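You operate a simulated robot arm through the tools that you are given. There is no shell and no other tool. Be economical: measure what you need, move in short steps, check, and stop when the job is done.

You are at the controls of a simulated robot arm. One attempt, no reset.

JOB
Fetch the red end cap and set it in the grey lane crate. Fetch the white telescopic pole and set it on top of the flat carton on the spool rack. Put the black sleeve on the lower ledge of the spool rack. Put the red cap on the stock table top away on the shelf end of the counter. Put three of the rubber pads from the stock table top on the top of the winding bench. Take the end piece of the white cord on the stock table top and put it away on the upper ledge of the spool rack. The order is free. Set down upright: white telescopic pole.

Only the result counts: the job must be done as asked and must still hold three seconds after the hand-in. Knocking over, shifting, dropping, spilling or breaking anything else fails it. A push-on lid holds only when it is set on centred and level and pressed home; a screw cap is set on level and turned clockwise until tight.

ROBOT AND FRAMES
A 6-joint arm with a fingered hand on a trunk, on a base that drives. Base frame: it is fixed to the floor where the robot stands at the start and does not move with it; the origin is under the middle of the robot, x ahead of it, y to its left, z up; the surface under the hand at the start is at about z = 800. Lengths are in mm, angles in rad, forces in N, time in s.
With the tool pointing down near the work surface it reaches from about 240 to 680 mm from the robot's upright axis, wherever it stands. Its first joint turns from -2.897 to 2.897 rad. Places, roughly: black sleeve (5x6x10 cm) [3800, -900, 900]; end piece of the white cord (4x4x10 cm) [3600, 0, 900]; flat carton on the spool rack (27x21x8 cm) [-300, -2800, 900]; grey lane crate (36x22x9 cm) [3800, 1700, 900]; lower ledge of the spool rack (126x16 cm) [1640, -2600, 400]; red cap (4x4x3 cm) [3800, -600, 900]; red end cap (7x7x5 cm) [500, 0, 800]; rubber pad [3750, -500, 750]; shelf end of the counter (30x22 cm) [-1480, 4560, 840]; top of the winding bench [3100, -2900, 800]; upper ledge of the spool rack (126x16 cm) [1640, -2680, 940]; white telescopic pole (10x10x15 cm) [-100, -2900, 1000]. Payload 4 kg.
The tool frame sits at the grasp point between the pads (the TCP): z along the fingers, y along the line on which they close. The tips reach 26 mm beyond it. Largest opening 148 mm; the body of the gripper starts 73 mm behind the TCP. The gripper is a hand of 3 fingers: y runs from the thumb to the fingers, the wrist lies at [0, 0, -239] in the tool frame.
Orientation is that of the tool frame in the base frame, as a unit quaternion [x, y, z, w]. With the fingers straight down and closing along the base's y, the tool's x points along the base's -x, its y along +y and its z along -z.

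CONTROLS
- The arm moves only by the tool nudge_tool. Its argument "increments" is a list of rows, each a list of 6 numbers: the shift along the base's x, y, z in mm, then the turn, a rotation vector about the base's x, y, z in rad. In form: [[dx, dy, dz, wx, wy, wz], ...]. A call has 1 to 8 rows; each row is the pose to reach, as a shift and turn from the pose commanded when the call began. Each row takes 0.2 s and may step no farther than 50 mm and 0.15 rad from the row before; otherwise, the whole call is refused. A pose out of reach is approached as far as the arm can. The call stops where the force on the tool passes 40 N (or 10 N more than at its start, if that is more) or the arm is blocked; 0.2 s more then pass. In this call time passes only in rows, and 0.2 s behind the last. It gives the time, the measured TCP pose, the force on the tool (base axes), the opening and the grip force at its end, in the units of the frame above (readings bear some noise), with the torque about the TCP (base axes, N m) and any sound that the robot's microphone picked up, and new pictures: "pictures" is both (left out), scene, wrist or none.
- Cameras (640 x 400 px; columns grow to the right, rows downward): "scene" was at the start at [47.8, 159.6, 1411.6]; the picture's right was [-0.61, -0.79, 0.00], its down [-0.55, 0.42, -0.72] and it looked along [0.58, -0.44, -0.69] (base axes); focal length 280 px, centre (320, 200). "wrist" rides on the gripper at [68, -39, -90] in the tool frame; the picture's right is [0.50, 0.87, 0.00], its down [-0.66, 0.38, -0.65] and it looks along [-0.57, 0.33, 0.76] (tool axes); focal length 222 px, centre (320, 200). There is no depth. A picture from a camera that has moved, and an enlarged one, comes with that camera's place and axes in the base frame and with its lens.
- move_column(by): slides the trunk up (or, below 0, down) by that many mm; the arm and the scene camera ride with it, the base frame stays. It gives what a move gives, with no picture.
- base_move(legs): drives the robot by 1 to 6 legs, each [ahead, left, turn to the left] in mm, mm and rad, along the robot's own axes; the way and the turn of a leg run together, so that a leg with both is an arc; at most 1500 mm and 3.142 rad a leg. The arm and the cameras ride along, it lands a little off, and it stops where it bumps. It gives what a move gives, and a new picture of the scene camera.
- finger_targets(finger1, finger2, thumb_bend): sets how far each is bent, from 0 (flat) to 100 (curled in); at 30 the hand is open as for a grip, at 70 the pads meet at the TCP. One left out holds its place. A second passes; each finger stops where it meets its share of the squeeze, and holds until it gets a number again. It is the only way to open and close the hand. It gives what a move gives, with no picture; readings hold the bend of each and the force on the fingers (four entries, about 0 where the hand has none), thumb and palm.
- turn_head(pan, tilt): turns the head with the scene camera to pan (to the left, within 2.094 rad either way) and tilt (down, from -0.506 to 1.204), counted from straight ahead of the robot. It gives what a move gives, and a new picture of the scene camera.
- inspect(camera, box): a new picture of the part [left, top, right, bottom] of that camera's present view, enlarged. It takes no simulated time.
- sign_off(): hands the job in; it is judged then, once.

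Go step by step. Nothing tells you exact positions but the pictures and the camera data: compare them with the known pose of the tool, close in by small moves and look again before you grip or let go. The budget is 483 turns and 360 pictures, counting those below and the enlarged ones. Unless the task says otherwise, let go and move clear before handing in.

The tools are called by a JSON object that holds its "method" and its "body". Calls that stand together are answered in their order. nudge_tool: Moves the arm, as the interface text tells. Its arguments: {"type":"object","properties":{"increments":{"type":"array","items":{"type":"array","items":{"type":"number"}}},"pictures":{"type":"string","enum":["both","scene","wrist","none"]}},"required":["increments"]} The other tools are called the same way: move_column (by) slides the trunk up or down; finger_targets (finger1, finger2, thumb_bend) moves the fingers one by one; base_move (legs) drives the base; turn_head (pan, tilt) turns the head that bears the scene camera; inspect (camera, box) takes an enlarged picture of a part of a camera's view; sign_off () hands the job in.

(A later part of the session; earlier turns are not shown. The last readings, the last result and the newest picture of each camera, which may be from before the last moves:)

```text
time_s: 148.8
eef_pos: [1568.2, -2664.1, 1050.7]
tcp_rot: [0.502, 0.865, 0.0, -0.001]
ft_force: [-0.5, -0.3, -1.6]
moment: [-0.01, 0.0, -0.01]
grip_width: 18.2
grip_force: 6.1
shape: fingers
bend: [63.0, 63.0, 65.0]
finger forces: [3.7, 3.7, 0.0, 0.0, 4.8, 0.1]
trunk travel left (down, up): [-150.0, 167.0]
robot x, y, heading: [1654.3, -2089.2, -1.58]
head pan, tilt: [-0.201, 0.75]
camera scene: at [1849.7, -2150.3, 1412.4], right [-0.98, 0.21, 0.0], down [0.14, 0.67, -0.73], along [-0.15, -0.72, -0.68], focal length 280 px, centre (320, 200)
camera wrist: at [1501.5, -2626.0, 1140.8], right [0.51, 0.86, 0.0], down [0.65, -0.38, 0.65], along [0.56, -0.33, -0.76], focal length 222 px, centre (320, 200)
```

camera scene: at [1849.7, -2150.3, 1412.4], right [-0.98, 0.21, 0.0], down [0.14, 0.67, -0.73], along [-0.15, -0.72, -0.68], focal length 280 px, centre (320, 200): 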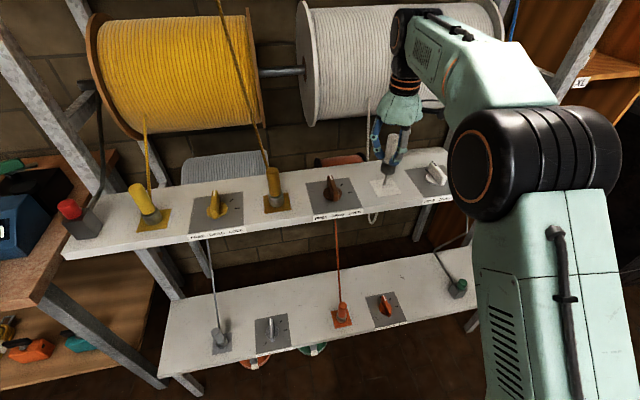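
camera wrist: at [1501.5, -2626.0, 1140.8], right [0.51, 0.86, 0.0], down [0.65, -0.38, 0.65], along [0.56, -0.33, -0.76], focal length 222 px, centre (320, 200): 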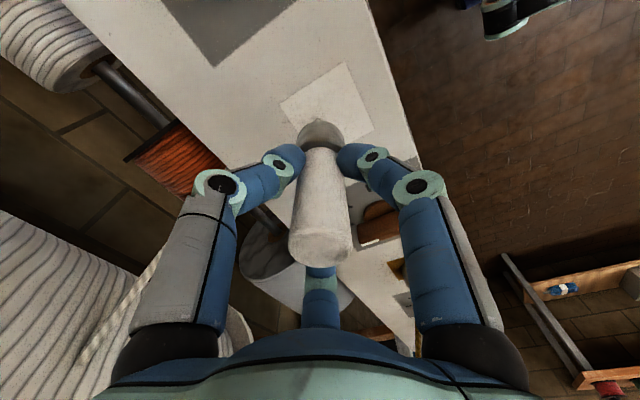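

{"method": "nudge_tool", "body": {"increments": [[-8, 10, -20, 0, 0, 0], [-8, 10, -35, 0, 0, 0]], "pictures": "both"}}

```text
time_s: 149.3
eef_pos: [1560.6, -2652.3, 1016.5]
tcp_rot: [0.502, 0.865, -0.001, -0.001]
ft_force: [0.5, 0.1, -1.0]
moment: [0.02, -0.01, 0.02]
grip_width: 18.2
grip_force: 6.2
shape: fingers
bend: [63.0, 63.0, 65.0]
finger forces: [3.8, 3.8, 0.0, 0.0, 4.8, 0.0]
trunk travel left (down, up): [-150.0, 167.0]
robot x, y, heading: [1655.6, -2083.5, -1.584]
head pan, tilt: [-0.201, 0.75]
camera scene: at [1849.8, -2151.1, 1412.3], right [-0.98, 0.21, 0.0], down [0.14, 0.67, -0.73], along [-0.15, -0.72, -0.68], focal length 280 px, centre (320, 200)
camera wrist: at [1494.1, -2614.6, 1105.5], right [0.51, 0.86, 0.0], down [0.65, -0.38, 0.65], along [0.56, -0.33, -0.76], focal length 222 px, centre (320, 200)
```

scene: 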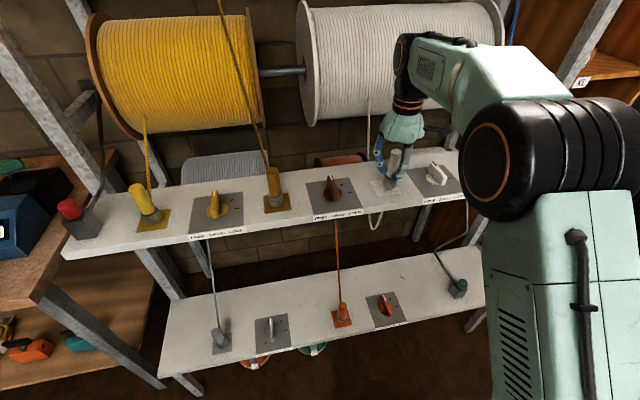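
wrist: 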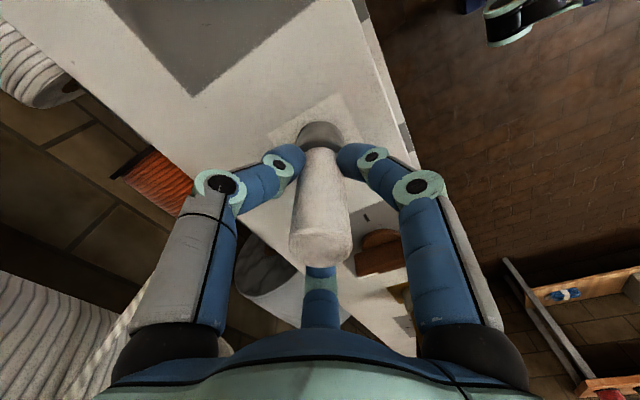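

Over the pad. I'll lower in small steps to contact.

{"method": "nudge_tool", "body": {"increments": [[0, 0, -4, 0, 0, 0], [0, 0, -7, 0, 0, 0], [0, 0, -10, 0, 0, 0], [0, 0, -13, 0, 0, 0], [0, 0, -16, 0, 0, 0], [0, 0, -19, 0, 0, 0]], "pictures": "wrist"}}

```text
time_s: 150.8
eef_pos: [1562.2, -2650.6, 998.2]
tcp_rot: [0.503, 0.864, -0.002, 0.0]
ft_force: [-1.3, 0.6, 14.7]
moment: [-0.03, 0.02, 0.0]
grip_width: 18.0
grip_force: 10.0
shape: fingers
bend: [64.0, 64.0, 65.0]
finger forces: [6.2, 5.7, 0.0, 0.0, 8.0, 0.0]
trunk travel left (down, up): [-150.0, 167.0]
robot x, y, heading: [1658.7, -2083.5, -1.58]
head pan, tilt: [-0.201, 0.75]
camera wrist: at [1494.1, -2612.0, 1087.9], right [0.51, 0.86, 0.0], down [0.65, -0.38, 0.65], along [0.56, -0.33, -0.76], focal length 222 px, centre (320, 200)
```

wrist: 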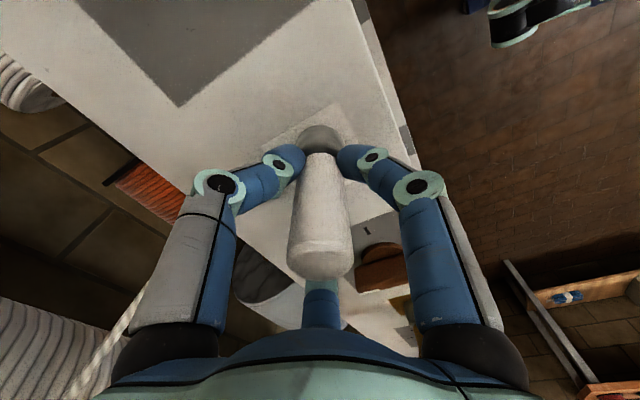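

Contact at about 15 N. I'll open a little, then check that it stands before retreating.

{"method": "finger_targets", "body": {"finger1": 56, "finger2": 56, "thumb_bend": 57}}

{"method": "finger_targets", "body": {"finger1": 48, "finger2": 48, "thumb_bend": 48}}

{"method": "nudge_tool", "body": {"increments": [[0, 0, 20, 0, 0, 0], [0, 0, 50, 0, 0, 0], [0, 0, 90, 0, 0, 0]], "pictures": "both"}}

```text
time_s: 151.8
eef_pos: [1559.7, -2652.3, 997.3]
tcp_rot: [0.502, 0.865, 0.0, -0.002]
ft_force: [0.0, 0.5, -0.1]
moment: [0.01, 0.0, 0.0]
grip_width: 42.4
grip_force: 0.0
shape: fingers
bend: [56.0, 56.0, 56.0]
finger forces: [0.1, 0.1, 0.0, 0.0, 0.0, 0.0]
trunk travel left (down, up): [-150.0, 167.0]
robot x, y, heading: [1655.0, -2088.0, -1.581]
head pan, tilt: [-0.201, 0.75]
```

```text
time_s: 152.8
eef_pos: [1560.7, -2650.0, 997.0]
tcp_rot: [0.502, 0.865, -0.001, -0.001]
ft_force: [0.2, 0.3, -0.1]
moment: [-0.04, -0.01, 0.0]
grip_width: 68.3
grip_force: 0.0
shape: fingers
bend: [48.0, 48.0, 48.0]
finger forces: [0.1, 0.0, 0.0, 0.0, 0.0, 0.0]
trunk travel left (down, up): [-150.0, 167.0]
robot x, y, heading: [1657.3, -2083.8, -1.577]
head pan, tilt: [-0.201, 0.75]
```

```text
time_s: 153.6
eef_pos: [1561.5, -2649.9, 1087.5]
tcp_rot: [0.502, 0.865, 0.0, 0.0]
ft_force: [0.8, -0.6, -0.4]
moment: [0.01, -0.03, -0.02]
grip_width: 68.6
grip_force: 0.0
shape: fingers
bend: [48.0, 48.0, 48.0]
finger forces: [0.0, 0.0, 0.0, 0.0, 0.1, 0.0]
trunk travel left (down, up): [-150.0, 167.0]
robot x, y, heading: [1655.4, -2087.0, -1.58]
head pan, tilt: [-0.201, 0.75]
camera scene: at [1849.7, -2150.4, 1412.4], right [-0.98, 0.21, 0.0], down [0.14, 0.67, -0.73], along [-0.15, -0.72, -0.68], focal length 280 px, centre (320, 200)
camera wrist: at [1494.8, -2612.1, 1176.2], right [0.51, 0.86, 0.0], down [0.65, -0.38, 0.65], along [0.56, -0.33, -0.76], focal length 222 px, centre (320, 200)
```

scene: 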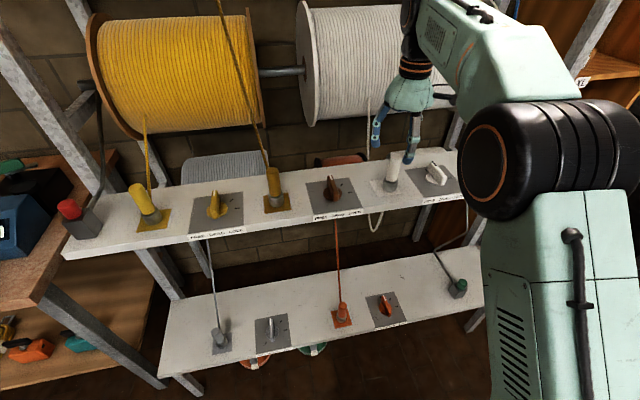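
wrist: 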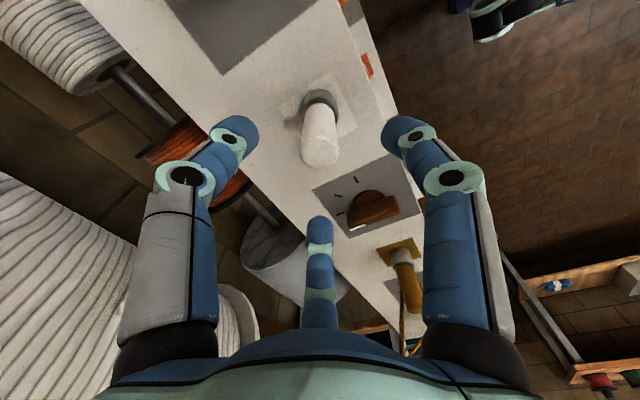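

The cord end stands on its pad. Next is the white pole and the carton on the dark cabinet; I'll retract the hand first.

{"method": "nudge_tool", "body": {"increments": [[0, 45, 10, 0, 0, 0], [5, 90, 20, 0, 0, 0], [10, 135, 30, 0, 0, 0], [15, 180, 40, 0, 0, 0], [20, 225, 50, 0, 0, 0], [30, 265, 60, 0, 0, 0]], "pictures": "none"}}

```text
time_s: 154.9
eef_pos: [1589.6, -2385.3, 1148.1]
tcp_rot: [0.502, 0.865, 0.0, 0.0]
ft_force: [0.3, 0.9, 0.3]
moment: [0.02, -0.02, 0.01]
grip_width: 68.5
grip_force: 0.0
shape: fingers
bend: [48.0, 48.0, 48.0]
finger forces: [0.1, 0.0, 0.1, 0.1, 0.1, 0.0]
trunk travel left (down, up): [-150.0, 167.0]
robot x, y, heading: [1656.9, -2085.6, -1.577]
head pan, tilt: [-0.201, 0.75]
```

{"method": "base_move", "body": {"legs": [[-60, -900, 0], [0, -900, 0.006]]}}

{"method": "turn_head", "body": {"pan": 0.0, "tilt": 0.6}}

```text
time_s: 171.3
eef_pos: [-243.8, -2298.1, 1148.4]
tcp_rot: [0.51, 0.86, 0.0, 0.0]
ft_force: [0.1, 0.6, 0.3]
moment: [0.05, 0.0, -0.02]
grip_width: 68.2
grip_force: 0.0
shape: fingers
bend: [48.0, 48.0, 48.0]
finger forces: [0.1, 0.0, 0.0, 0.0, 0.0, 0.1]
trunk travel left (down, up): [-150.0, 167.0]
robot x, y, heading: [-169.1, -2000.0, -1.602]
head pan, tilt: [-0.201, 0.75]
camera scene: at [20.3, -2068.1, 1412.4], right [-0.97, 0.23, 0.0], down [0.15, 0.66, -0.73], along [-0.17, -0.71, -0.68], focal length 280 px, centre (320, 200)
```

scene: 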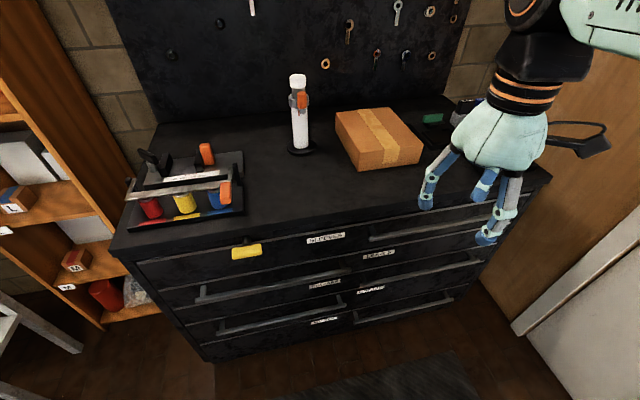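

```text
time_s: 172.0
eef_pos: [-243.2, -2299.1, 1148.0]
tcp_rot: [0.51, 0.86, -0.001, -0.001]
ft_force: [0.3, -1.1, 0.5]
moment: [0.04, 0.0, -0.05]
grip_width: 68.3
grip_force: 0.0
shape: fingers
bend: [48.0, 48.0, 48.0]
finger forces: [0.0, 0.0, 0.0, 0.0, 0.0, 0.0]
trunk travel left (down, up): [-150.0, 167.0]
robot x, y, heading: [-173.2, -2001.3, -1.596]
head pan, tilt: [0.0, 0.6]
camera scene: at [36.7, -2075.7, 1425.2], right [-1.0, 0.03, 0.0], down [0.02, 0.57, -0.82], along [-0.02, -0.82, -0.57], focal length 280 px, centre (320, 200)
```

scene: 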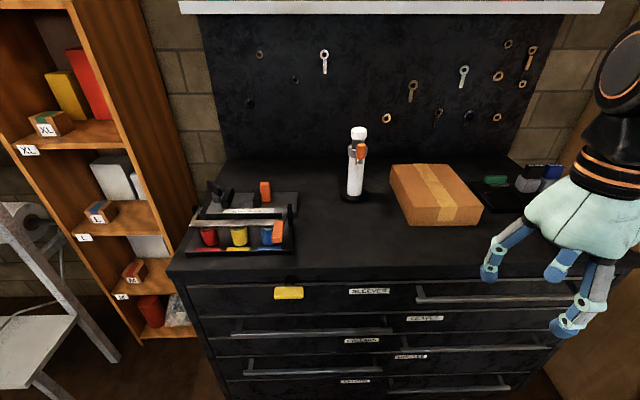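

The white pole stands at about (-112, -2925) and the carton's centre is at about (-350, -2820). I'll take a close look and move in.

{"method": "inspect", "body": {"camera": "scene", "box": [290, 110, 498, 240]}}

{"method": "base_move", "body": {"legs": [[260, 0, 0.02]]}}

{"method": "turn_head", "body": {"pan": -0.1, "tilt": 0.7}}

```text
3.08 times, centred on (394, 175) of scene
camera zoom: at [36.7, -2075.7, 1425.2], right [-1.0, 0.03, 0.0], down [0.02, 0.57, -0.82], along [-0.02, -0.82, -0.57], focal length 860 px, centre (92, 277)
```

zoom: 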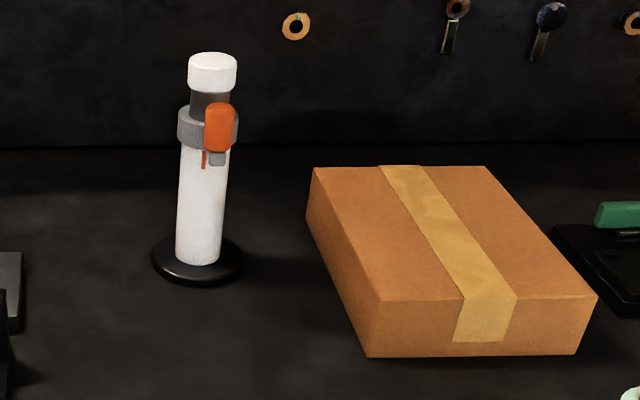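

```text
time_s: 173.9
eef_pos: [-238.9, -2564.8, 1148.5]
tcp_rot: [0.498, 0.867, -0.001, 0.0]
ft_force: [-0.2, 0.1, 0.2]
moment: [0.02, 0.02, -0.02]
grip_width: 68.4
grip_force: 0.1
shape: fingers
bend: [48.0, 48.0, 48.0]
finger forces: [0.0, 0.1, 0.1, 0.0, 0.0, 0.0]
trunk travel left (down, up): [-150.0, 167.0]
robot x, y, heading: [-173.9, -2265.3, -1.569]
head pan, tilt: [0.0, 0.6]
camera scene: at [35.7, -2333.8, 1425.2], right [-1.0, 0.0, 0.0], down [0.0, 0.57, -0.82], along [0.0, -0.82, -0.57], focal length 280 px, centre (320, 200)
```

scene: 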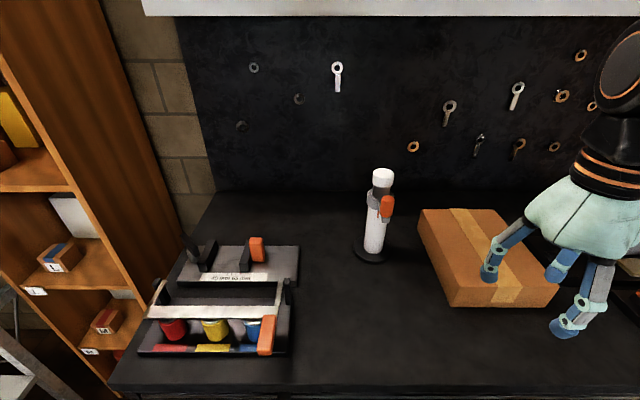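

```text
time_s: 174.6
eef_pos: [-237.3, -2564.8, 1148.2]
tcp_rot: [0.498, 0.867, 0.0, 0.0]
ft_force: [-0.1, -0.3, 0.3]
moment: [0.02, 0.0, 0.04]
grip_width: 68.3
grip_force: 0.1
shape: fingers
bend: [48.0, 48.0, 48.0]
finger forces: [0.1, 0.0, 0.0, 0.0, 0.0, 0.0]
trunk travel left (down, up): [-150.0, 167.0]
robot x, y, heading: [-174.9, -2267.2, -1.569]
head pan, tilt: [-0.099, 0.7]
camera scene: at [27.3, -2329.2, 1416.7], right [-1.0, 0.1, 0.0], down [0.06, 0.64, -0.77], along [-0.07, -0.76, -0.64], focal length 280 px, centre (320, 200)
```

scene: 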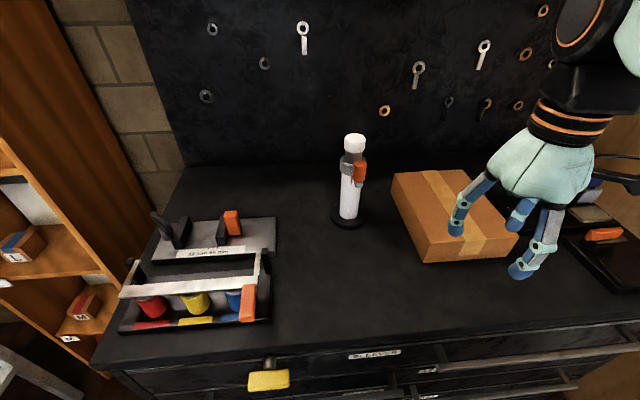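

The pole appears to be at about (-95, -2845). I'll open the hand and move above it, high up, then look with the wrist camera.

{"method": "finger_targets", "body": {"finger1": 39, "finger2": 39, "thumb_bend": 39}}

{"method": "nudge_tool", "body": {"increments": [[22, -42, 0, 0, 0, 0], [44, -82, 0, 0, 0, 0], [66, -124, 0, 0, 0, 0], [88, -166, 0, 0, 0, 0], [110, -208, 0, 0, 0, 0], [130, -248, 0, 0, 0, 0], [142, -270, 0, 0, 0, 0]], "pictures": "both"}}

```text
time_s: 175.6
eef_pos: [-239.1, -2564.4, 1148.2]
tcp_rot: [0.498, 0.867, -0.001, 0.0]
ft_force: [0.0, -0.4, -0.2]
moment: [-0.01, 0.03, 0.04]
grip_width: 97.7
grip_force: 0.1
shape: fingers
bend: [39.0, 39.0, 39.0]
finger forces: [0.0, 0.0, 0.0, 0.1, 0.0, 0.0]
trunk travel left (down, up): [-150.0, 167.0]
robot x, y, heading: [-176.0, -2265.0, -1.566]
head pan, tilt: [-0.099, 0.7]
```

```text
time_s: 177.2
eef_pos: [-96.4, -2835.8, 1144.0]
tcp_rot: [0.498, 0.867, -0.001, -0.001]
ft_force: [0.1, -0.2, 0.2]
moment: [0.0, -0.01, -0.01]
grip_width: 98.6
grip_force: 0.0
shape: fingers
bend: [39.0, 39.0, 39.0]
finger forces: [0.0, 0.1, 0.0, 0.0, 0.0, 0.1]
trunk travel left (down, up): [-150.0, 167.0]
robot x, y, heading: [-174.7, -2261.4, -1.568]
head pan, tilt: [-0.099, 0.7]
camera scene: at [27.8, -2331.0, 1416.4], right [-1.0, 0.1, 0.0], down [0.06, 0.64, -0.76], along [-0.07, -0.76, -0.65], focal length 280 px, centre (320, 200)
camera wrist: at [-162.6, -2798.4, 1234.4], right [0.5, 0.87, 0.0], down [0.66, -0.38, 0.65], along [0.57, -0.32, -0.76], focal length 222 px, centre (320, 200)
```

scene: 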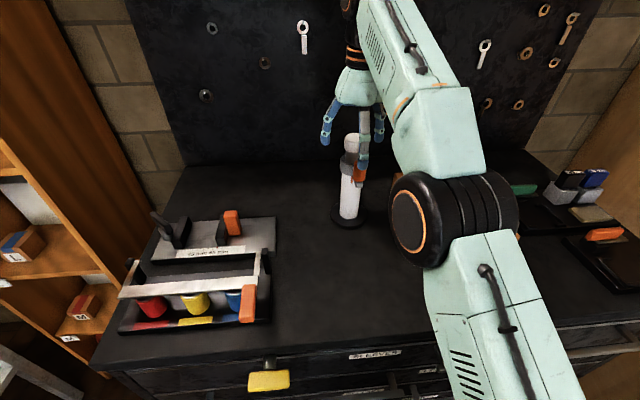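
wrist: 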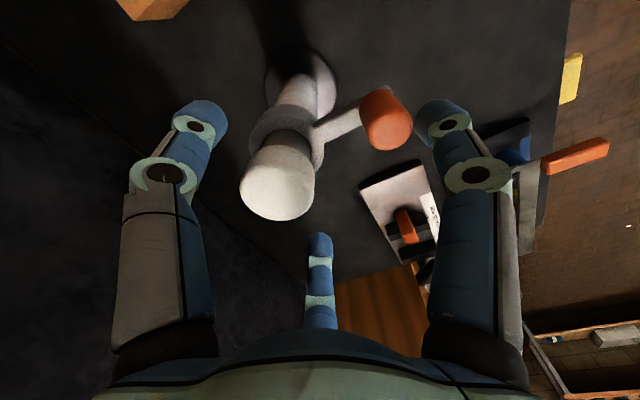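

The pole is taller than expected (top at z≈1130), with a clip pointing towards +y right under one finger. I'll raise the trunk, rotate the hand so the clip falls between two fingers, and look again.

{"method": "move_column", "body": {"by": 90}}

{"method": "nudge_tool", "body": {"increments": [[-5, -5, 0, 0, 0, 0.14], [-9, -10, 0, 0, 0, 0.28], [-9, -15, 0, 0, 0, 0.42], [-9, -18, 0, 0, 0, 0.56], [-9, -18, 0, 0, 0, 0.68]], "pictures": "both"}}

```text
time_s: 178.4
eef_pos: [-96.5, -2833.5, 1236.9]
tcp_rot: [0.498, 0.867, 0.0, 0.0]
ft_force: [0.0, -0.3, -0.3]
moment: [0.01, 0.01, 0.0]
grip_width: 98.5
grip_force: 0.0
shape: fingers
bend: [39.0, 39.0, 39.0]
finger forces: [0.0, 0.0, 0.0, 0.0, 0.0, 0.0]
trunk travel left (down, up): [-240.0, 77.0]
robot x, y, heading: [-176.5, -2261.0, -1.57]
head pan, tilt: [-0.099, 0.7]
```

```text
time_s: 179.7
eef_pos: [-107.5, -2834.0, 1228.4]
tcp_rot: [0.179, 0.984, -0.001, 0.001]
ft_force: [0.4, 0.6, 0.0]
moment: [-0.05, -0.01, -0.01]
grip_width: 98.5
grip_force: 0.0
shape: fingers
bend: [39.0, 39.0, 39.0]
finger forces: [0.0, 0.0, 0.0, 0.0, 0.0, 0.1]
out of reach, approached as far as the arm can: row 2, 3, 4, 5
trunk travel left (down, up): [-240.0, 77.0]
robot x, y, heading: [-175.8, -2266.2, -1.571]
head pan, tilt: [-0.099, 0.7]
camera scene: at [26.8, -2319.3, 1504.3], right [-1.0, 0.1, 0.0], down [0.06, 0.64, -0.77], along [-0.07, -0.76, -0.64], focal length 280 px, centre (320, 200)
camera wrist: at [-183.9, -2846.7, 1317.7], right [-0.16, 0.99, 0.0], down [0.75, 0.12, 0.65], along [0.65, 0.1, -0.76], focal length 222 px, centre (320, 200)
```

scene: 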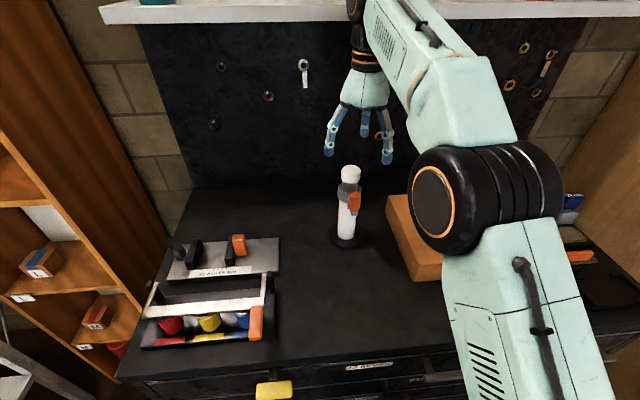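
wrist: 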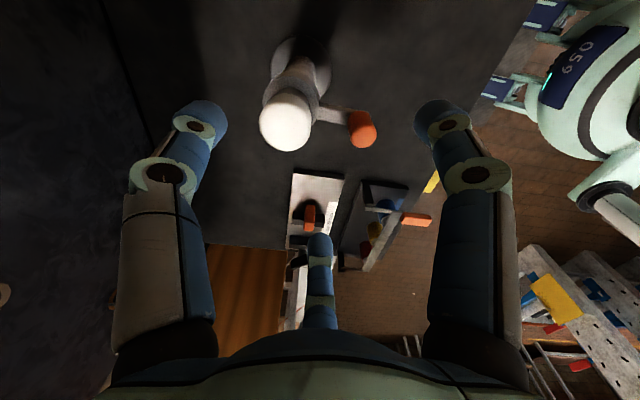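

From two wrist views the pole cap is at (-98.6, -2866) with its top at z≈1110 and base at ≈895; the carton top is centred near (-327, -2790) at z≈975. I'll raise the trunk fully to gain reach, then centre above the cap.

{"method": "move_column", "body": {"by": 70}}

{"method": "nudge_tool", "body": {"increments": [[5, -10, -40, 0, 0, 0.1], [9, -25, -80, 0, 0, 0.13], [9, -32, -115, 0, 0, 0.13]], "pictures": "both"}}

```text
time_s: 180.7
eef_pos: [-106.1, -2834.5, 1298.1]
tcp_rot: [0.18, 0.984, -0.001, 0.001]
ft_force: [-0.9, 0.9, -0.9]
moment: [0.01, 0.01, -0.02]
grip_width: 98.7
grip_force: 0.0
shape: fingers
bend: [39.0, 39.0, 39.0]
finger forces: [0.0, 0.1, 0.0, 0.0, 0.0, 0.0]
trunk travel left (down, up): [-310.0, 7.0]
robot x, y, heading: [-175.8, -2263.9, -1.568]
head pan, tilt: [-0.099, 0.7]
```

```text
time_s: 181.5
eef_pos: [-95.0, -2867.3, 1182.6]
tcp_rot: [0.116, 0.993, 0.0, 0.0]
ft_force: [-0.1, 0.4, -0.2]
moment: [0.02, 0.0, 0.02]
grip_width: 98.6
grip_force: 0.0
shape: fingers
bend: [39.0, 39.0, 39.0]
finger forces: [0.1, 0.0, 0.1, 0.0, 0.1, 0.1]
trunk travel left (down, up): [-310.0, 7.0]
robot x, y, heading: [-176.4, -2261.8, -1.57]
head pan, tilt: [-0.099, 0.7]
camera scene: at [27.2, -2316.8, 1578.7], right [-1.0, 0.1, 0.0], down [0.06, 0.64, -0.76], along [-0.07, -0.76, -0.64], focal length 280 px, centre (320, 200)
camera wrist: at [-170.0, -2890.9, 1271.3], right [-0.29, 0.96, 0.0], down [0.72, 0.22, 0.65], along [0.63, 0.19, -0.76], focal length 222 px, centre (320, 200)
```

scene: 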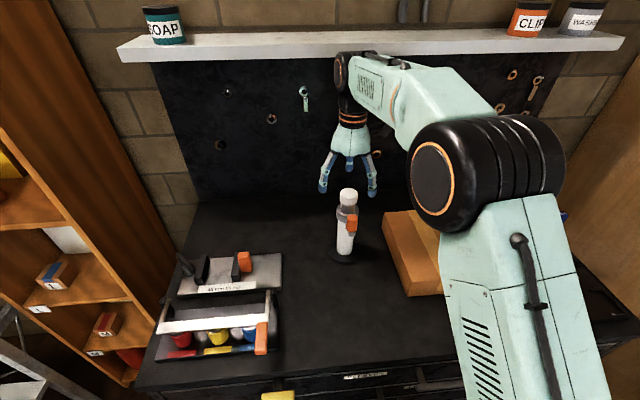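
wrist: 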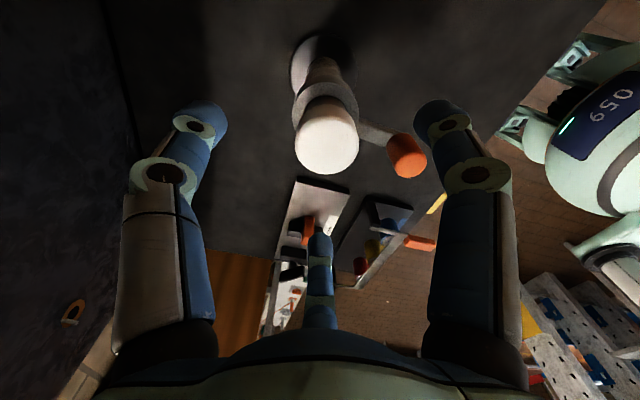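

Aligned with the clip between fingers. Descending to the cap.

{"method": "nudge_tool", "body": {"increments": [[-1, 2, -30, 0, 0, 0], [-1, 2, -60, 0, 0, 0], [-1, 2, -92, 0, 0, 0]], "pictures": "both"}}

```text
time_s: 182.3
eef_pos: [-94.8, -2864.7, 1090.3]
tcp_rot: [0.116, 0.993, -0.002, -0.001]
ft_force: [0.3, 0.3, 1.1]
moment: [-0.02, 0.01, 0.01]
grip_width: 98.4
grip_force: 0.1
shape: fingers
bend: [39.0, 39.0, 39.0]
finger forces: [0.0, 0.0, 0.1, 0.0, 0.0, 0.1]
trunk travel left (down, up): [-310.0, 7.0]
robot x, y, heading: [-176.7, -2262.5, -1.569]
head pan, tilt: [-0.099, 0.7]
camera scene: at [27.3, -2316.4, 1578.7], right [-1.0, 0.1, 0.0], down [0.06, 0.64, -0.76], along [-0.07, -0.76, -0.64], focal length 280 px, centre (320, 200)
camera wrist: at [-169.5, -2888.1, 1179.9], right [-0.29, 0.96, 0.0], down [0.72, 0.22, 0.65], along [0.63, 0.19, -0.76], focal length 222 px, centre (320, 200)
```

scene: 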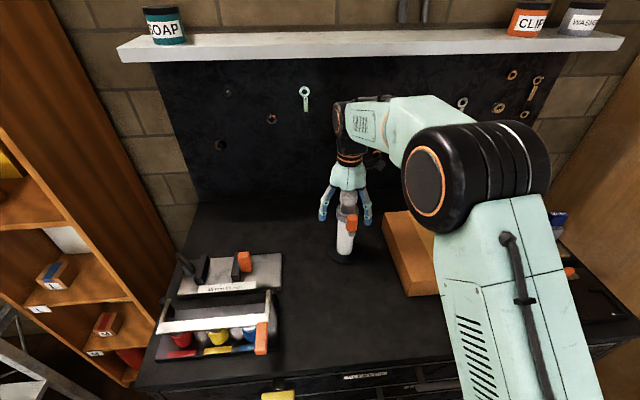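
wrist: 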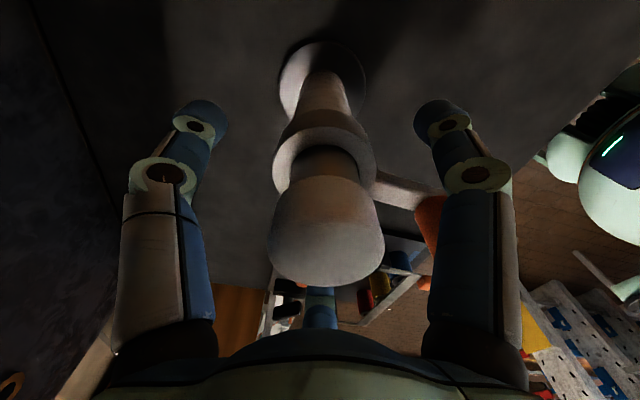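

Well placed around the cap. Closing.

{"method": "finger_targets", "body": {"finger1": 54, "finger2": 54, "thumb_bend": 54}}

{"method": "finger_targets", "body": {"finger1": 68, "finger2": 68, "thumb_bend": 68}}

{"method": "nudge_tool", "body": {"increments": [[0, 0, 10, 0, 0, 0], [0, 0, 25, 0, 0, 0]], "pictures": "both"}}

```text
time_s: 183.3
eef_pos: [-95.2, -2863.7, 1092.2]
tcp_rot: [0.116, 0.993, -0.001, -0.001]
ft_force: [-0.4, 0.6, -0.7]
moment: [0.01, -0.02, -0.01]
grip_width: 52.0
grip_force: 0.6
shape: fingers
bend: [52.0, 54.0, 54.0]
finger forces: [1.3, 0.0, 0.1, 0.0, 0.1, 0.0]
trunk travel left (down, up): [-310.0, 7.0]
robot x, y, heading: [-178.4, -2267.1, -1.566]
head pan, tilt: [-0.099, 0.7]
```

```text
time_s: 184.3
eef_pos: [-95.2, -2863.8, 1093.0]
tcp_rot: [0.117, 0.993, 0.0, -0.001]
ft_force: [-2.9, -2.4, 3.2]
moment: [-0.14, 0.03, 0.01]
grip_width: 47.3
grip_force: 16.9
shape: fingers
bend: [53.0, 57.0, 59.0]
finger forces: [11.1, 8.8, 0.1, 0.0, 14.7, 0.1]
trunk travel left (down, up): [-310.0, 7.0]
robot x, y, heading: [-174.8, -2262.2, -1.566]
head pan, tilt: [-0.099, 0.7]
```

```text
time_s: 184.9
eef_pos: [-96.9, -2863.4, 1114.4]
tcp_rot: [0.116, 0.993, 0.0, 0.001]
ft_force: [0.0, 0.4, -5.2]
moment: [-0.04, -0.01, 0.02]
grip_width: 47.4
grip_force: 16.0
shape: fingers
bend: [53.0, 57.0, 59.0]
finger forces: [10.9, 8.8, 0.0, 0.0, 12.9, 0.0]
trunk travel left (down, up): [-310.0, 7.0]
robot x, y, heading: [-175.3, -2260.8, -1.57]
head pan, tilt: [-0.099, 0.7]
camera scene: at [27.2, -2316.5, 1578.7], right [-1.0, 0.1, 0.0], down [0.06, 0.64, -0.76], along [-0.07, -0.76, -0.64], focal length 280 px, centre (320, 200)
camera wrist: at [-170.9, -2887.0, 1204.0], right [-0.29, 0.96, 0.0], down [0.72, 0.22, 0.65], along [0.63, 0.19, -0.76], focal length 222 px, centre (320, 200)
```

scene: 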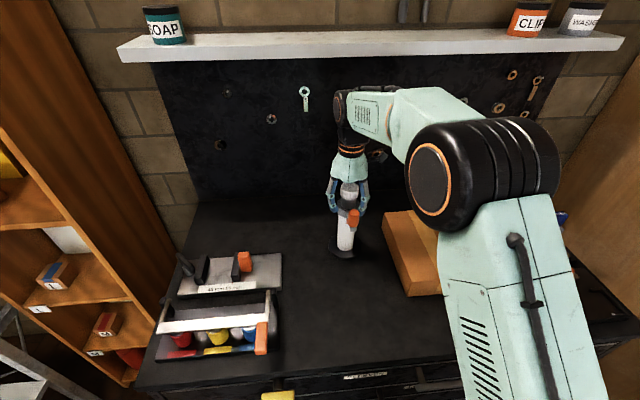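
wrist: 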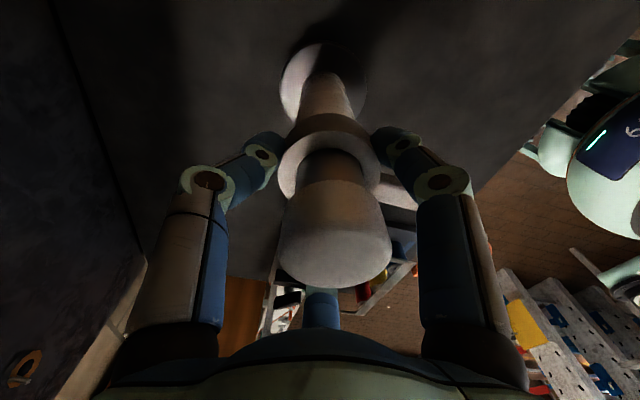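

The pole is lifted (about 5 N). Raising it above the carton height.

{"method": "nudge_tool", "body": {"increments": [[0, 5, 30, 0, 0, 0], [0, 15, 65, 0, 0, 0], [0, 30, 95, 0, 0, 0]], "pictures": "none"}}

```text
time_s: 185.7
eef_pos: [-97.9, -2834.9, 1212.9]
tcp_rot: [0.115, 0.993, 0.0, 0.0]
ft_force: [0.5, 0.1, -5.4]
moment: [0.03, 0.01, 0.0]
grip_width: 47.3
grip_force: 16.1
shape: fingers
bend: [53.0, 57.0, 59.0]
finger forces: [10.8, 8.9, 0.0, 0.1, 12.9, 0.0]
trunk travel left (down, up): [-310.0, 7.0]
robot x, y, heading: [-174.7, -2266.2, -1.571]
head pan, tilt: [-0.099, 0.7]
```

{"method": "nudge_tool", "body": {"increments": [[-35, 8, 0, 0, 0, -0.08], [-70, 14, 0, 0, 0, -0.16], [-105, 20, 0, 0, 0, -0.24], [-140, 26, 0, 0, 0, -0.32], [-175, 32, 0, 0, 0, -0.4], [-205, 38, 0, 0, 0, -0.48], [-229, 40, 0, 0, 0, -0.5]], "pictures": "both"}}

```text
time_s: 187.3
eef_pos: [-328.3, -2794.0, 1208.1]
tcp_rot: [0.358, 0.934, 0.0, 0.001]
ft_force: [0.9, 1.1, -4.5]
moment: [-0.04, -0.07, 0.0]
grip_width: 47.3
grip_force: 15.5
shape: fingers
bend: [53.0, 57.0, 59.0]
finger forces: [10.7, 8.8, 0.0, 0.0, 12.6, 0.0]
trunk travel left (down, up): [-310.0, 7.0]
robot x, y, heading: [-173.4, -2263.7, -1.566]
head pan, tilt: [-0.099, 0.7]
camera scene: at [26.4, -2316.9, 1578.8], right [-1.0, 0.1, 0.0], down [0.06, 0.64, -0.76], along [-0.07, -0.76, -0.64], focal length 280 px, centre (320, 200)
camera wrist: at [-403.5, -2779.4, 1297.8], right [0.21, 0.98, 0.0], down [0.74, -0.16, 0.65], along [0.64, -0.14, -0.76], focal length 222 px, centre (320, 200)
```

scene: 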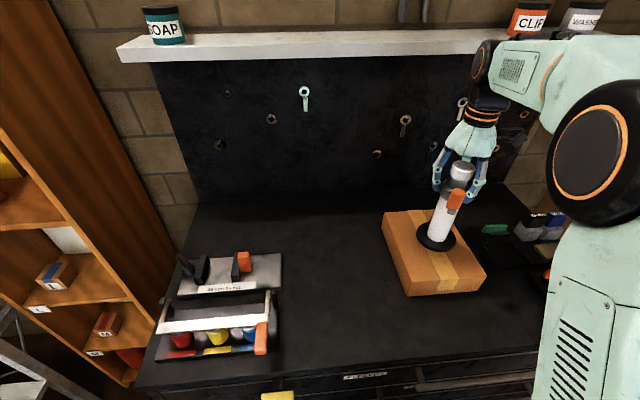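
wrist: 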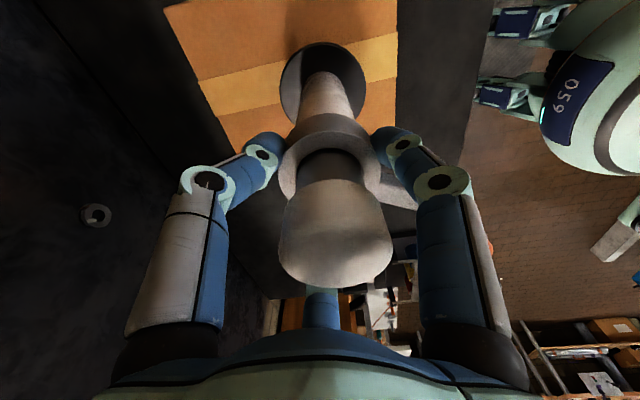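

The pole is over the middle of the carton. Lowering in small steps to contact.

{"method": "nudge_tool", "body": {"increments": [[0, -8, -10, 0, 0, 0], [0, -8, -18, 0, 0, 0], [0, -8, -23, 0, 0, 0], [0, -8, -27, 0, 0, 0], [0, -8, -31, 0, 0, 0]], "pictures": "wrist"}}

```text
time_s: 188.5
eef_pos: [-328.2, -2803.3, 1178.6]
tcp_rot: [0.357, 0.934, 0.0, 0.001]
ft_force: [1.0, -0.8, -5.3]
moment: [-0.03, 0.0, -0.01]
grip_width: 47.3
grip_force: 16.1
shape: fingers
bend: [53.0, 57.0, 59.0]
finger forces: [10.7, 8.8, 0.0, 0.0, 12.7, 0.0]
trunk travel left (down, up): [-310.0, 7.0]
robot x, y, heading: [-175.8, -2265.7, -1.572]
head pan, tilt: [-0.099, 0.7]
camera wrist: at [-404.1, -2788.6, 1267.8], right [0.21, 0.98, 0.0], down [0.74, -0.16, 0.65], along [0.64, -0.14, -0.76], focal length 222 px, centre (320, 200)
```

wrist: 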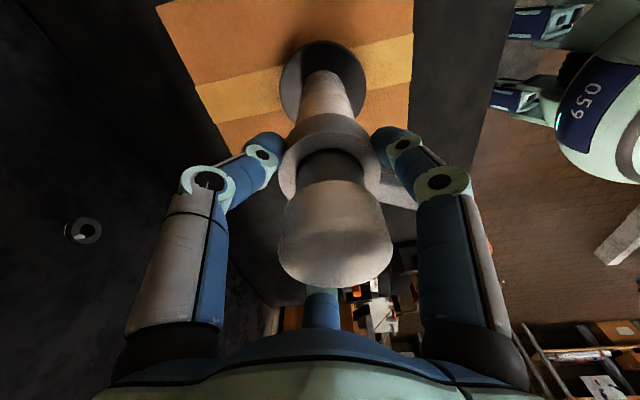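

{"method": "nudge_tool", "body": {"increments": [[0, 0, -3, 0, 0, 0], [0, 0, -6, 0, 0, 0], [0, 0, -9, 0, 0, 0], [0, 0, -12, 0, 0, 0]], "pictures": "none"}}

```text
time_s: 189.5
eef_pos: [-327.7, -2802.1, 1167.4]
tcp_rot: [0.357, 0.934, 0.0, 0.0]
ft_force: [0.8, 0.0, -4.4]
moment: [-0.02, 0.02, 0.03]
grip_width: 47.4
grip_force: 16.5
shape: fingers
bend: [53.0, 57.0, 59.0]
finger forces: [10.8, 8.7, 0.1, 0.0, 12.7, 0.0]
trunk travel left (down, up): [-310.0, 7.0]
robot x, y, heading: [-177.2, -2263.5, -1.563]
head pan, tilt: [-0.099, 0.7]
```

{"method": "nudge_tool", "body": {"increments": [[0, 0, -3, 0, 0, 0], [0, 0, -6, 0, 0, 0]], "pictures": "none"}}

```text
time_s: 190.1
eef_pos: [-328.0, -2803.1, 1161.7]
tcp_rot: [0.358, 0.934, -0.001, 0.001]
ft_force: [-0.2, -0.8, 1.4]
moment: [-0.04, 0.06, 0.01]
grip_width: 47.2
grip_force: 16.8
shape: fingers
bend: [53.0, 57.0, 59.0]
finger forces: [10.8, 8.7, 0.0, 0.1, 13.7, 0.0]
trunk travel left (down, up): [-310.0, 7.0]
robot x, y, heading: [-175.4, -2263.2, -1.568]
head pan, tilt: [-0.099, 0.7]
```

Contact has been made. Releasing gradually.

{"method": "nudge_tool", "body": {"increments": [[0, 0, -2, 0, 0, 0]], "pictures": "none"}}

{"method": "finger_targets", "body": {"finger1": 50, "finger2": 53, "thumb_bend": 55}}

{"method": "finger_targets", "body": {"finger1": 38, "finger2": 38, "thumb_bend": 38}}

{"method": "inspect", "body": {"camera": "scene", "box": [340, 120, 580, 310]}}

```text
time_s: 190.5
eef_pos: [-328.3, -2802.1, 1162.4]
tcp_rot: [0.358, 0.934, -0.003, -0.001]
ft_force: [-3.5, -2.8, 13.1]
moment: [-0.05, 0.1, 0.01]
grip_width: 47.2
grip_force: 18.0
shape: fingers
bend: [53.0, 57.0, 59.0]
finger forces: [11.0, 9.3, 0.0, 0.1, 16.7, 0.1]
trunk travel left (down, up): [-310.0, 7.0]
robot x, y, heading: [-176.5, -2260.7, -1.568]
head pan, tilt: [-0.099, 0.7]
```

```text
time_s: 191.5
eef_pos: [-326.9, -2802.0, 1160.2]
tcp_rot: [0.358, 0.934, 0.0, 0.0]
ft_force: [-0.6, 0.4, 0.1]
moment: [0.01, 0.01, 0.01]
grip_width: 54.7
grip_force: 0.4
shape: fingers
bend: [50.0, 53.0, 55.0]
finger forces: [0.0, 0.0, 0.0, 0.1, 0.4, 0.0]
trunk travel left (down, up): [-310.0, 7.0]
robot x, y, heading: [-176.4, -2263.4, -1.564]
head pan, tilt: [-0.099, 0.7]
```

```text
time_s: 192.5
eef_pos: [-328.7, -2803.0, 1159.6]
tcp_rot: [0.357, 0.934, -0.001, 0.0]
ft_force: [0.9, -0.1, -0.3]
moment: [0.01, 0.01, -0.02]
grip_width: 101.1
grip_force: 0.1
shape: fingers
bend: [38.0, 38.0, 38.0]
finger forces: [0.0, 0.1, 0.0, 0.0, 0.0, 0.0]
trunk travel left (down, up): [-310.0, 7.0]
robot x, y, heading: [-178.0, -2260.8, -1.564]
head pan, tilt: [-0.099, 0.7]
```

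```text
2.11 times, centred on (460, 215) of scene
camera zoom: at [27.2, -2316.3, 1578.7], right [-1.0, 0.1, 0.0], down [0.06, 0.64, -0.76], along [-0.07, -0.76, -0.64], focal length 589 px, centre (25, 168)
```

zoom: 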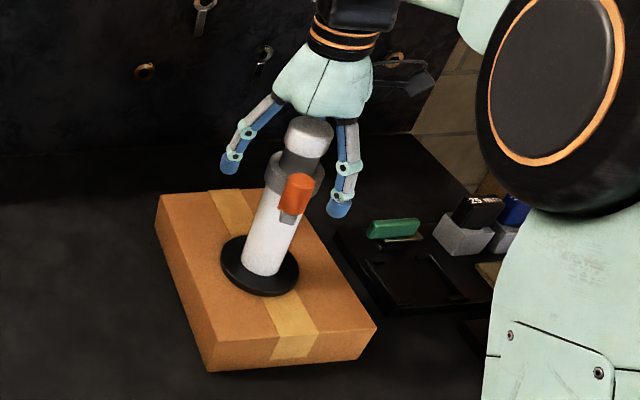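

The pole stands upright on the carton. I'll rise clear and retract.

{"method": "nudge_tool", "body": {"increments": [[0, 0, 25, 0, 0, 0], [0, 0, 50, 0, 0, 0], [0, 2, 78, 0, 0, 0]], "pictures": "wrist"}}

```text
time_s: 193.3
eef_pos: [-327.5, -2796.7, 1240.4]
tcp_rot: [0.357, 0.934, -0.001, 0.0]
ft_force: [0.9, 0.0, 0.6]
moment: [0.02, -0.02, 0.03]
grip_width: 101.2
grip_force: 0.1
shape: fingers
bend: [38.0, 38.0, 38.0]
finger forces: [0.0, 0.0, 0.0, 0.1, 0.1, 0.1]
trunk travel left (down, up): [-310.0, 7.0]
robot x, y, heading: [-174.3, -2261.3, -1.563]
head pan, tilt: [-0.099, 0.7]
camera wrist: at [-403.2, -2783.3, 1327.8], right [0.21, 0.98, 0.0], down [0.74, -0.16, 0.65], along [0.64, -0.14, -0.76], focal length 222 px, centre (320, 200)
```

wrist: 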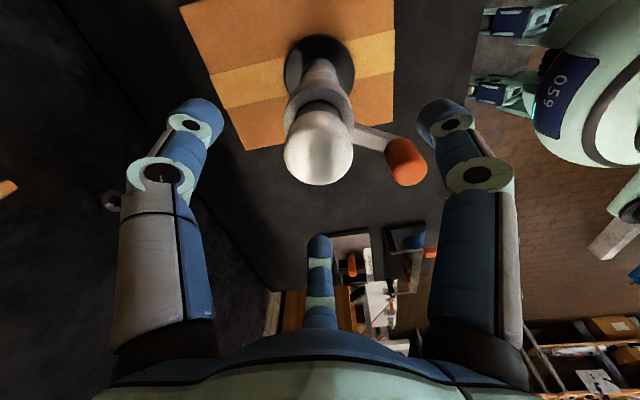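

{"method": "nudge_tool", "body": {"increments": [[5, 30, 20, 0, 0, 0.1], [15, 70, 30, 0, 0, 0.1], [25, 115, 30, 0, 0, 0.1], [35, 160, 20, 0, 0, 0.1], [45, 205, 0, 0, 0, 0.1], [55, 240, -20, 0, 0, 0.1]], "pictures": "scene"}}

```text
refused: row 5 steps farther than a row can; nothing moved
```

{"method": "nudge_tool", "body": {"increments": [[5, 30, 20, 0, 0, 0.1], [15, 70, 30, 0, 0, 0.1], [25, 112, 30, 0, 0, 0.1], [35, 154, 20, 0, 0, 0.1], [45, 194, 5, 0, 0, 0.1], [55, 234, -10, 0, 0, 0.1]], "pictures": "scene"}}

```text
time_s: 194.7
eef_pos: [-270.2, -2561.3, 1225.7]
tcp_rot: [0.311, 0.951, -0.001, 0.0]
ft_force: [0.2, -0.2, 0.5]
moment: [0.01, 0.0, 0.0]
grip_width: 101.2
grip_force: 0.1
shape: fingers
bend: [38.0, 38.0, 38.0]
finger forces: [0.0, 0.0, 0.0, 0.0, 0.0, 0.0]
trunk travel left (down, up): [-310.0, 7.0]
robot x, y, heading: [-174.6, -2260.6, -1.566]
head pan, tilt: [-0.099, 0.7]
camera scene: at [27.7, -2314.7, 1578.7], right [-1.0, 0.1, 0.0], down [0.06, 0.64, -0.77], along [-0.07, -0.76, -0.64], focal length 280 px, centre (320, 200)
```

scene: 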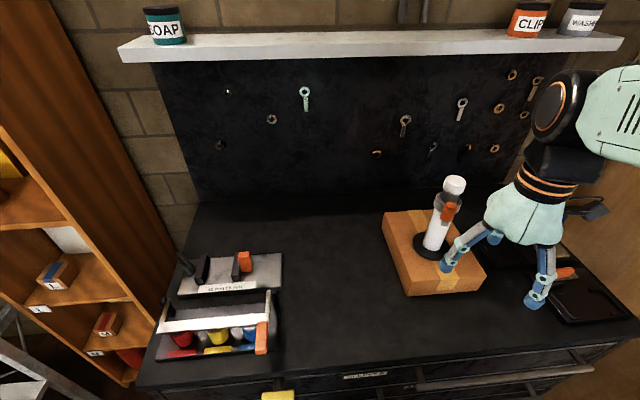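

Now I'll fetch the black sleeve from the tool bench near (3850, -920). Lowering the trunk and driving back across.

{"method": "move_column", "body": {"by": -160}}

{"method": "base_move", "body": {"legs": [[-700, 0, 0], [0, 1500, 0], [0, 1300, 0], [0, 0, 1.57]]}}

{"method": "turn_head", "body": {"pan": 0.0, "tilt": 0.5}}

```text
time_s: 196.6
eef_pos: [-271.6, -2567.5, 1068.2]
tcp_rot: [0.311, 0.95, -0.001, -0.001]
ft_force: [0.0, -0.2, -0.2]
moment: [0.0, -0.01, 0.04]
grip_width: 101.2
grip_force: 0.0
shape: fingers
bend: [38.0, 38.0, 38.0]
finger forces: [0.0, 0.1, 0.0, 0.1, 0.1, 0.0]
trunk travel left (down, up): [-150.0, 167.0]
robot x, y, heading: [-171.7, -2262.6, -1.569]
head pan, tilt: [-0.099, 0.7]
```

```text
time_s: 227.6
eef_pos: [2847.7, -1726.5, 1068.5]
tcp_rot: [-0.41, 0.912, -0.001, 0.0]
ft_force: [0.0, 0.2, -0.3]
moment: [0.01, 0.02, 0.01]
grip_width: 101.4
grip_force: 0.0
shape: fingers
bend: [38.0, 38.0, 38.0]
finger forces: [0.0, 0.0, 0.0, 0.1, 0.0, 0.1]
trunk travel left (down, up): [-150.0, 167.0]
robot x, y, heading: [2553.9, -1600.5, -0.092]
head pan, tilt: [-0.099, 0.7]
camera scene: at [2640.2, -1405.9, 1416.6], right [-0.19, -0.98, 0.0], down [-0.63, 0.12, -0.76], along [0.75, -0.15, -0.64], focal length 280 px, centre (320, 200)
```

scene: 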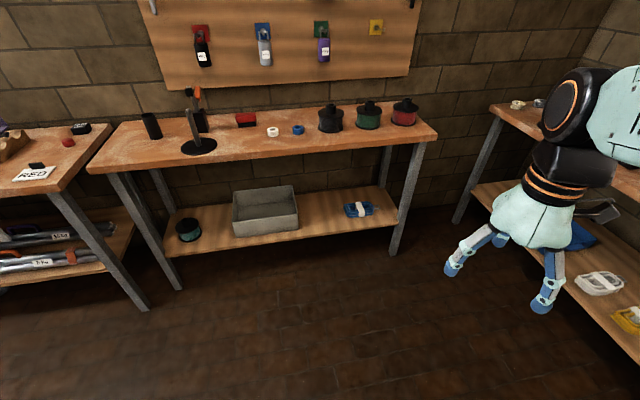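

```text
time_s: 228.3
eef_pos: [2847.4, -1726.3, 1067.5]
tcp_rot: [-0.41, 0.912, -0.001, 0.001]
ft_force: [-0.8, 0.7, 0.3]
moment: [0.01, 0.02, 0.03]
grip_width: 101.2
grip_force: 0.0
shape: fingers
bend: [38.0, 38.0, 38.0]
finger forces: [0.1, 0.1, 0.0, 0.0, 0.1, 0.0]
trunk travel left (down, up): [-150.0, 167.0]
robot x, y, heading: [2556.1, -1597.3, -0.092]
head pan, tilt: [0.0, 0.499]
camera scene: at [2647.5, -1398.1, 1434.3], right [-0.09, -1.0, 0.0], down [-0.48, 0.04, -0.88], along [0.87, -0.08, -0.48], focal length 280 px, centre (320, 200)
```

scene: 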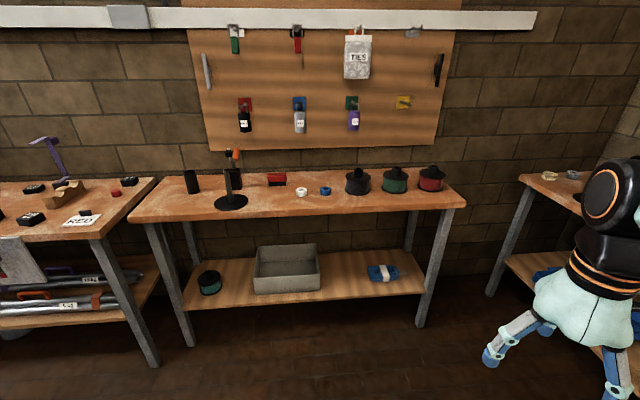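

The sleeve stands at about (3825, -918). I'll position in front of it.

{"method": "base_move", "body": {"legs": [[0, 0, 0.092], [300, 660, 0], [360, 0, 0]]}}

{"method": "turn_head", "body": {"pan": -0.1, "tilt": 0.7}}

```text
time_s: 237.1
eef_pos: [3530.8, -1035.5, 1068.4]
tcp_rot: [-0.445, 0.895, 0.0, 0.0]
ft_force: [-0.4, -0.1, -0.6]
moment: [0.02, 0.03, -0.01]
grip_width: 101.3
grip_force: 0.0
shape: fingers
bend: [38.0, 38.0, 38.0]
finger forces: [0.0, 0.0, 0.0, 0.0, 0.0, 0.0]
trunk travel left (down, up): [-150.0, 167.0]
robot x, y, heading: [3229.7, -933.7, -0.017]
head pan, tilt: [0.0, 0.499]
camera scene: at [3306.5, -722.8, 1434.3], right [-0.02, -1.0, 0.0], down [-0.48, 0.01, -0.88], along [0.88, -0.01, -0.48], focal length 280 px, centre (320, 200)
```

scene: 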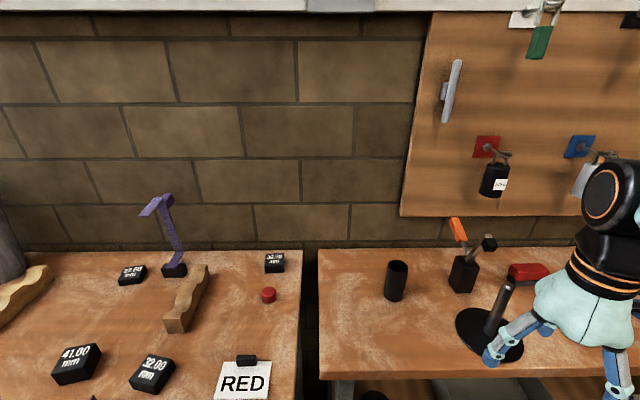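

```text
time_s: 237.8
eef_pos: [3530.7, -1035.7, 1067.3]
tcp_rot: [-0.445, 0.896, -0.001, 0.0]
ft_force: [-0.2, 0.4, -0.1]
moment: [0.02, 0.01, -0.01]
grip_width: 101.2
grip_force: 0.0
shape: fingers
bend: [38.0, 38.0, 38.0]
finger forces: [0.0, 0.0, 0.1, 0.1, 0.1, 0.0]
trunk travel left (down, up): [-150.0, 167.0]
robot x, y, heading: [3229.6, -928.2, -0.018]
head pan, tilt: [-0.099, 0.7]
camera scene: at [3299.3, -731.1, 1416.7], right [-0.11, -0.99, 0.0], down [-0.64, 0.07, -0.77], along [0.76, -0.09, -0.64], focal length 280 px, centre (320, 200)
```

scene: 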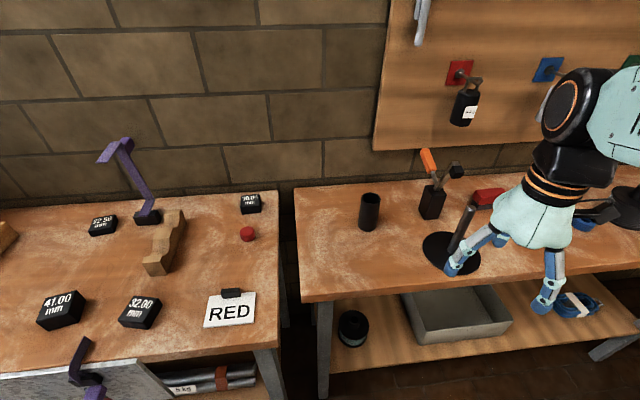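

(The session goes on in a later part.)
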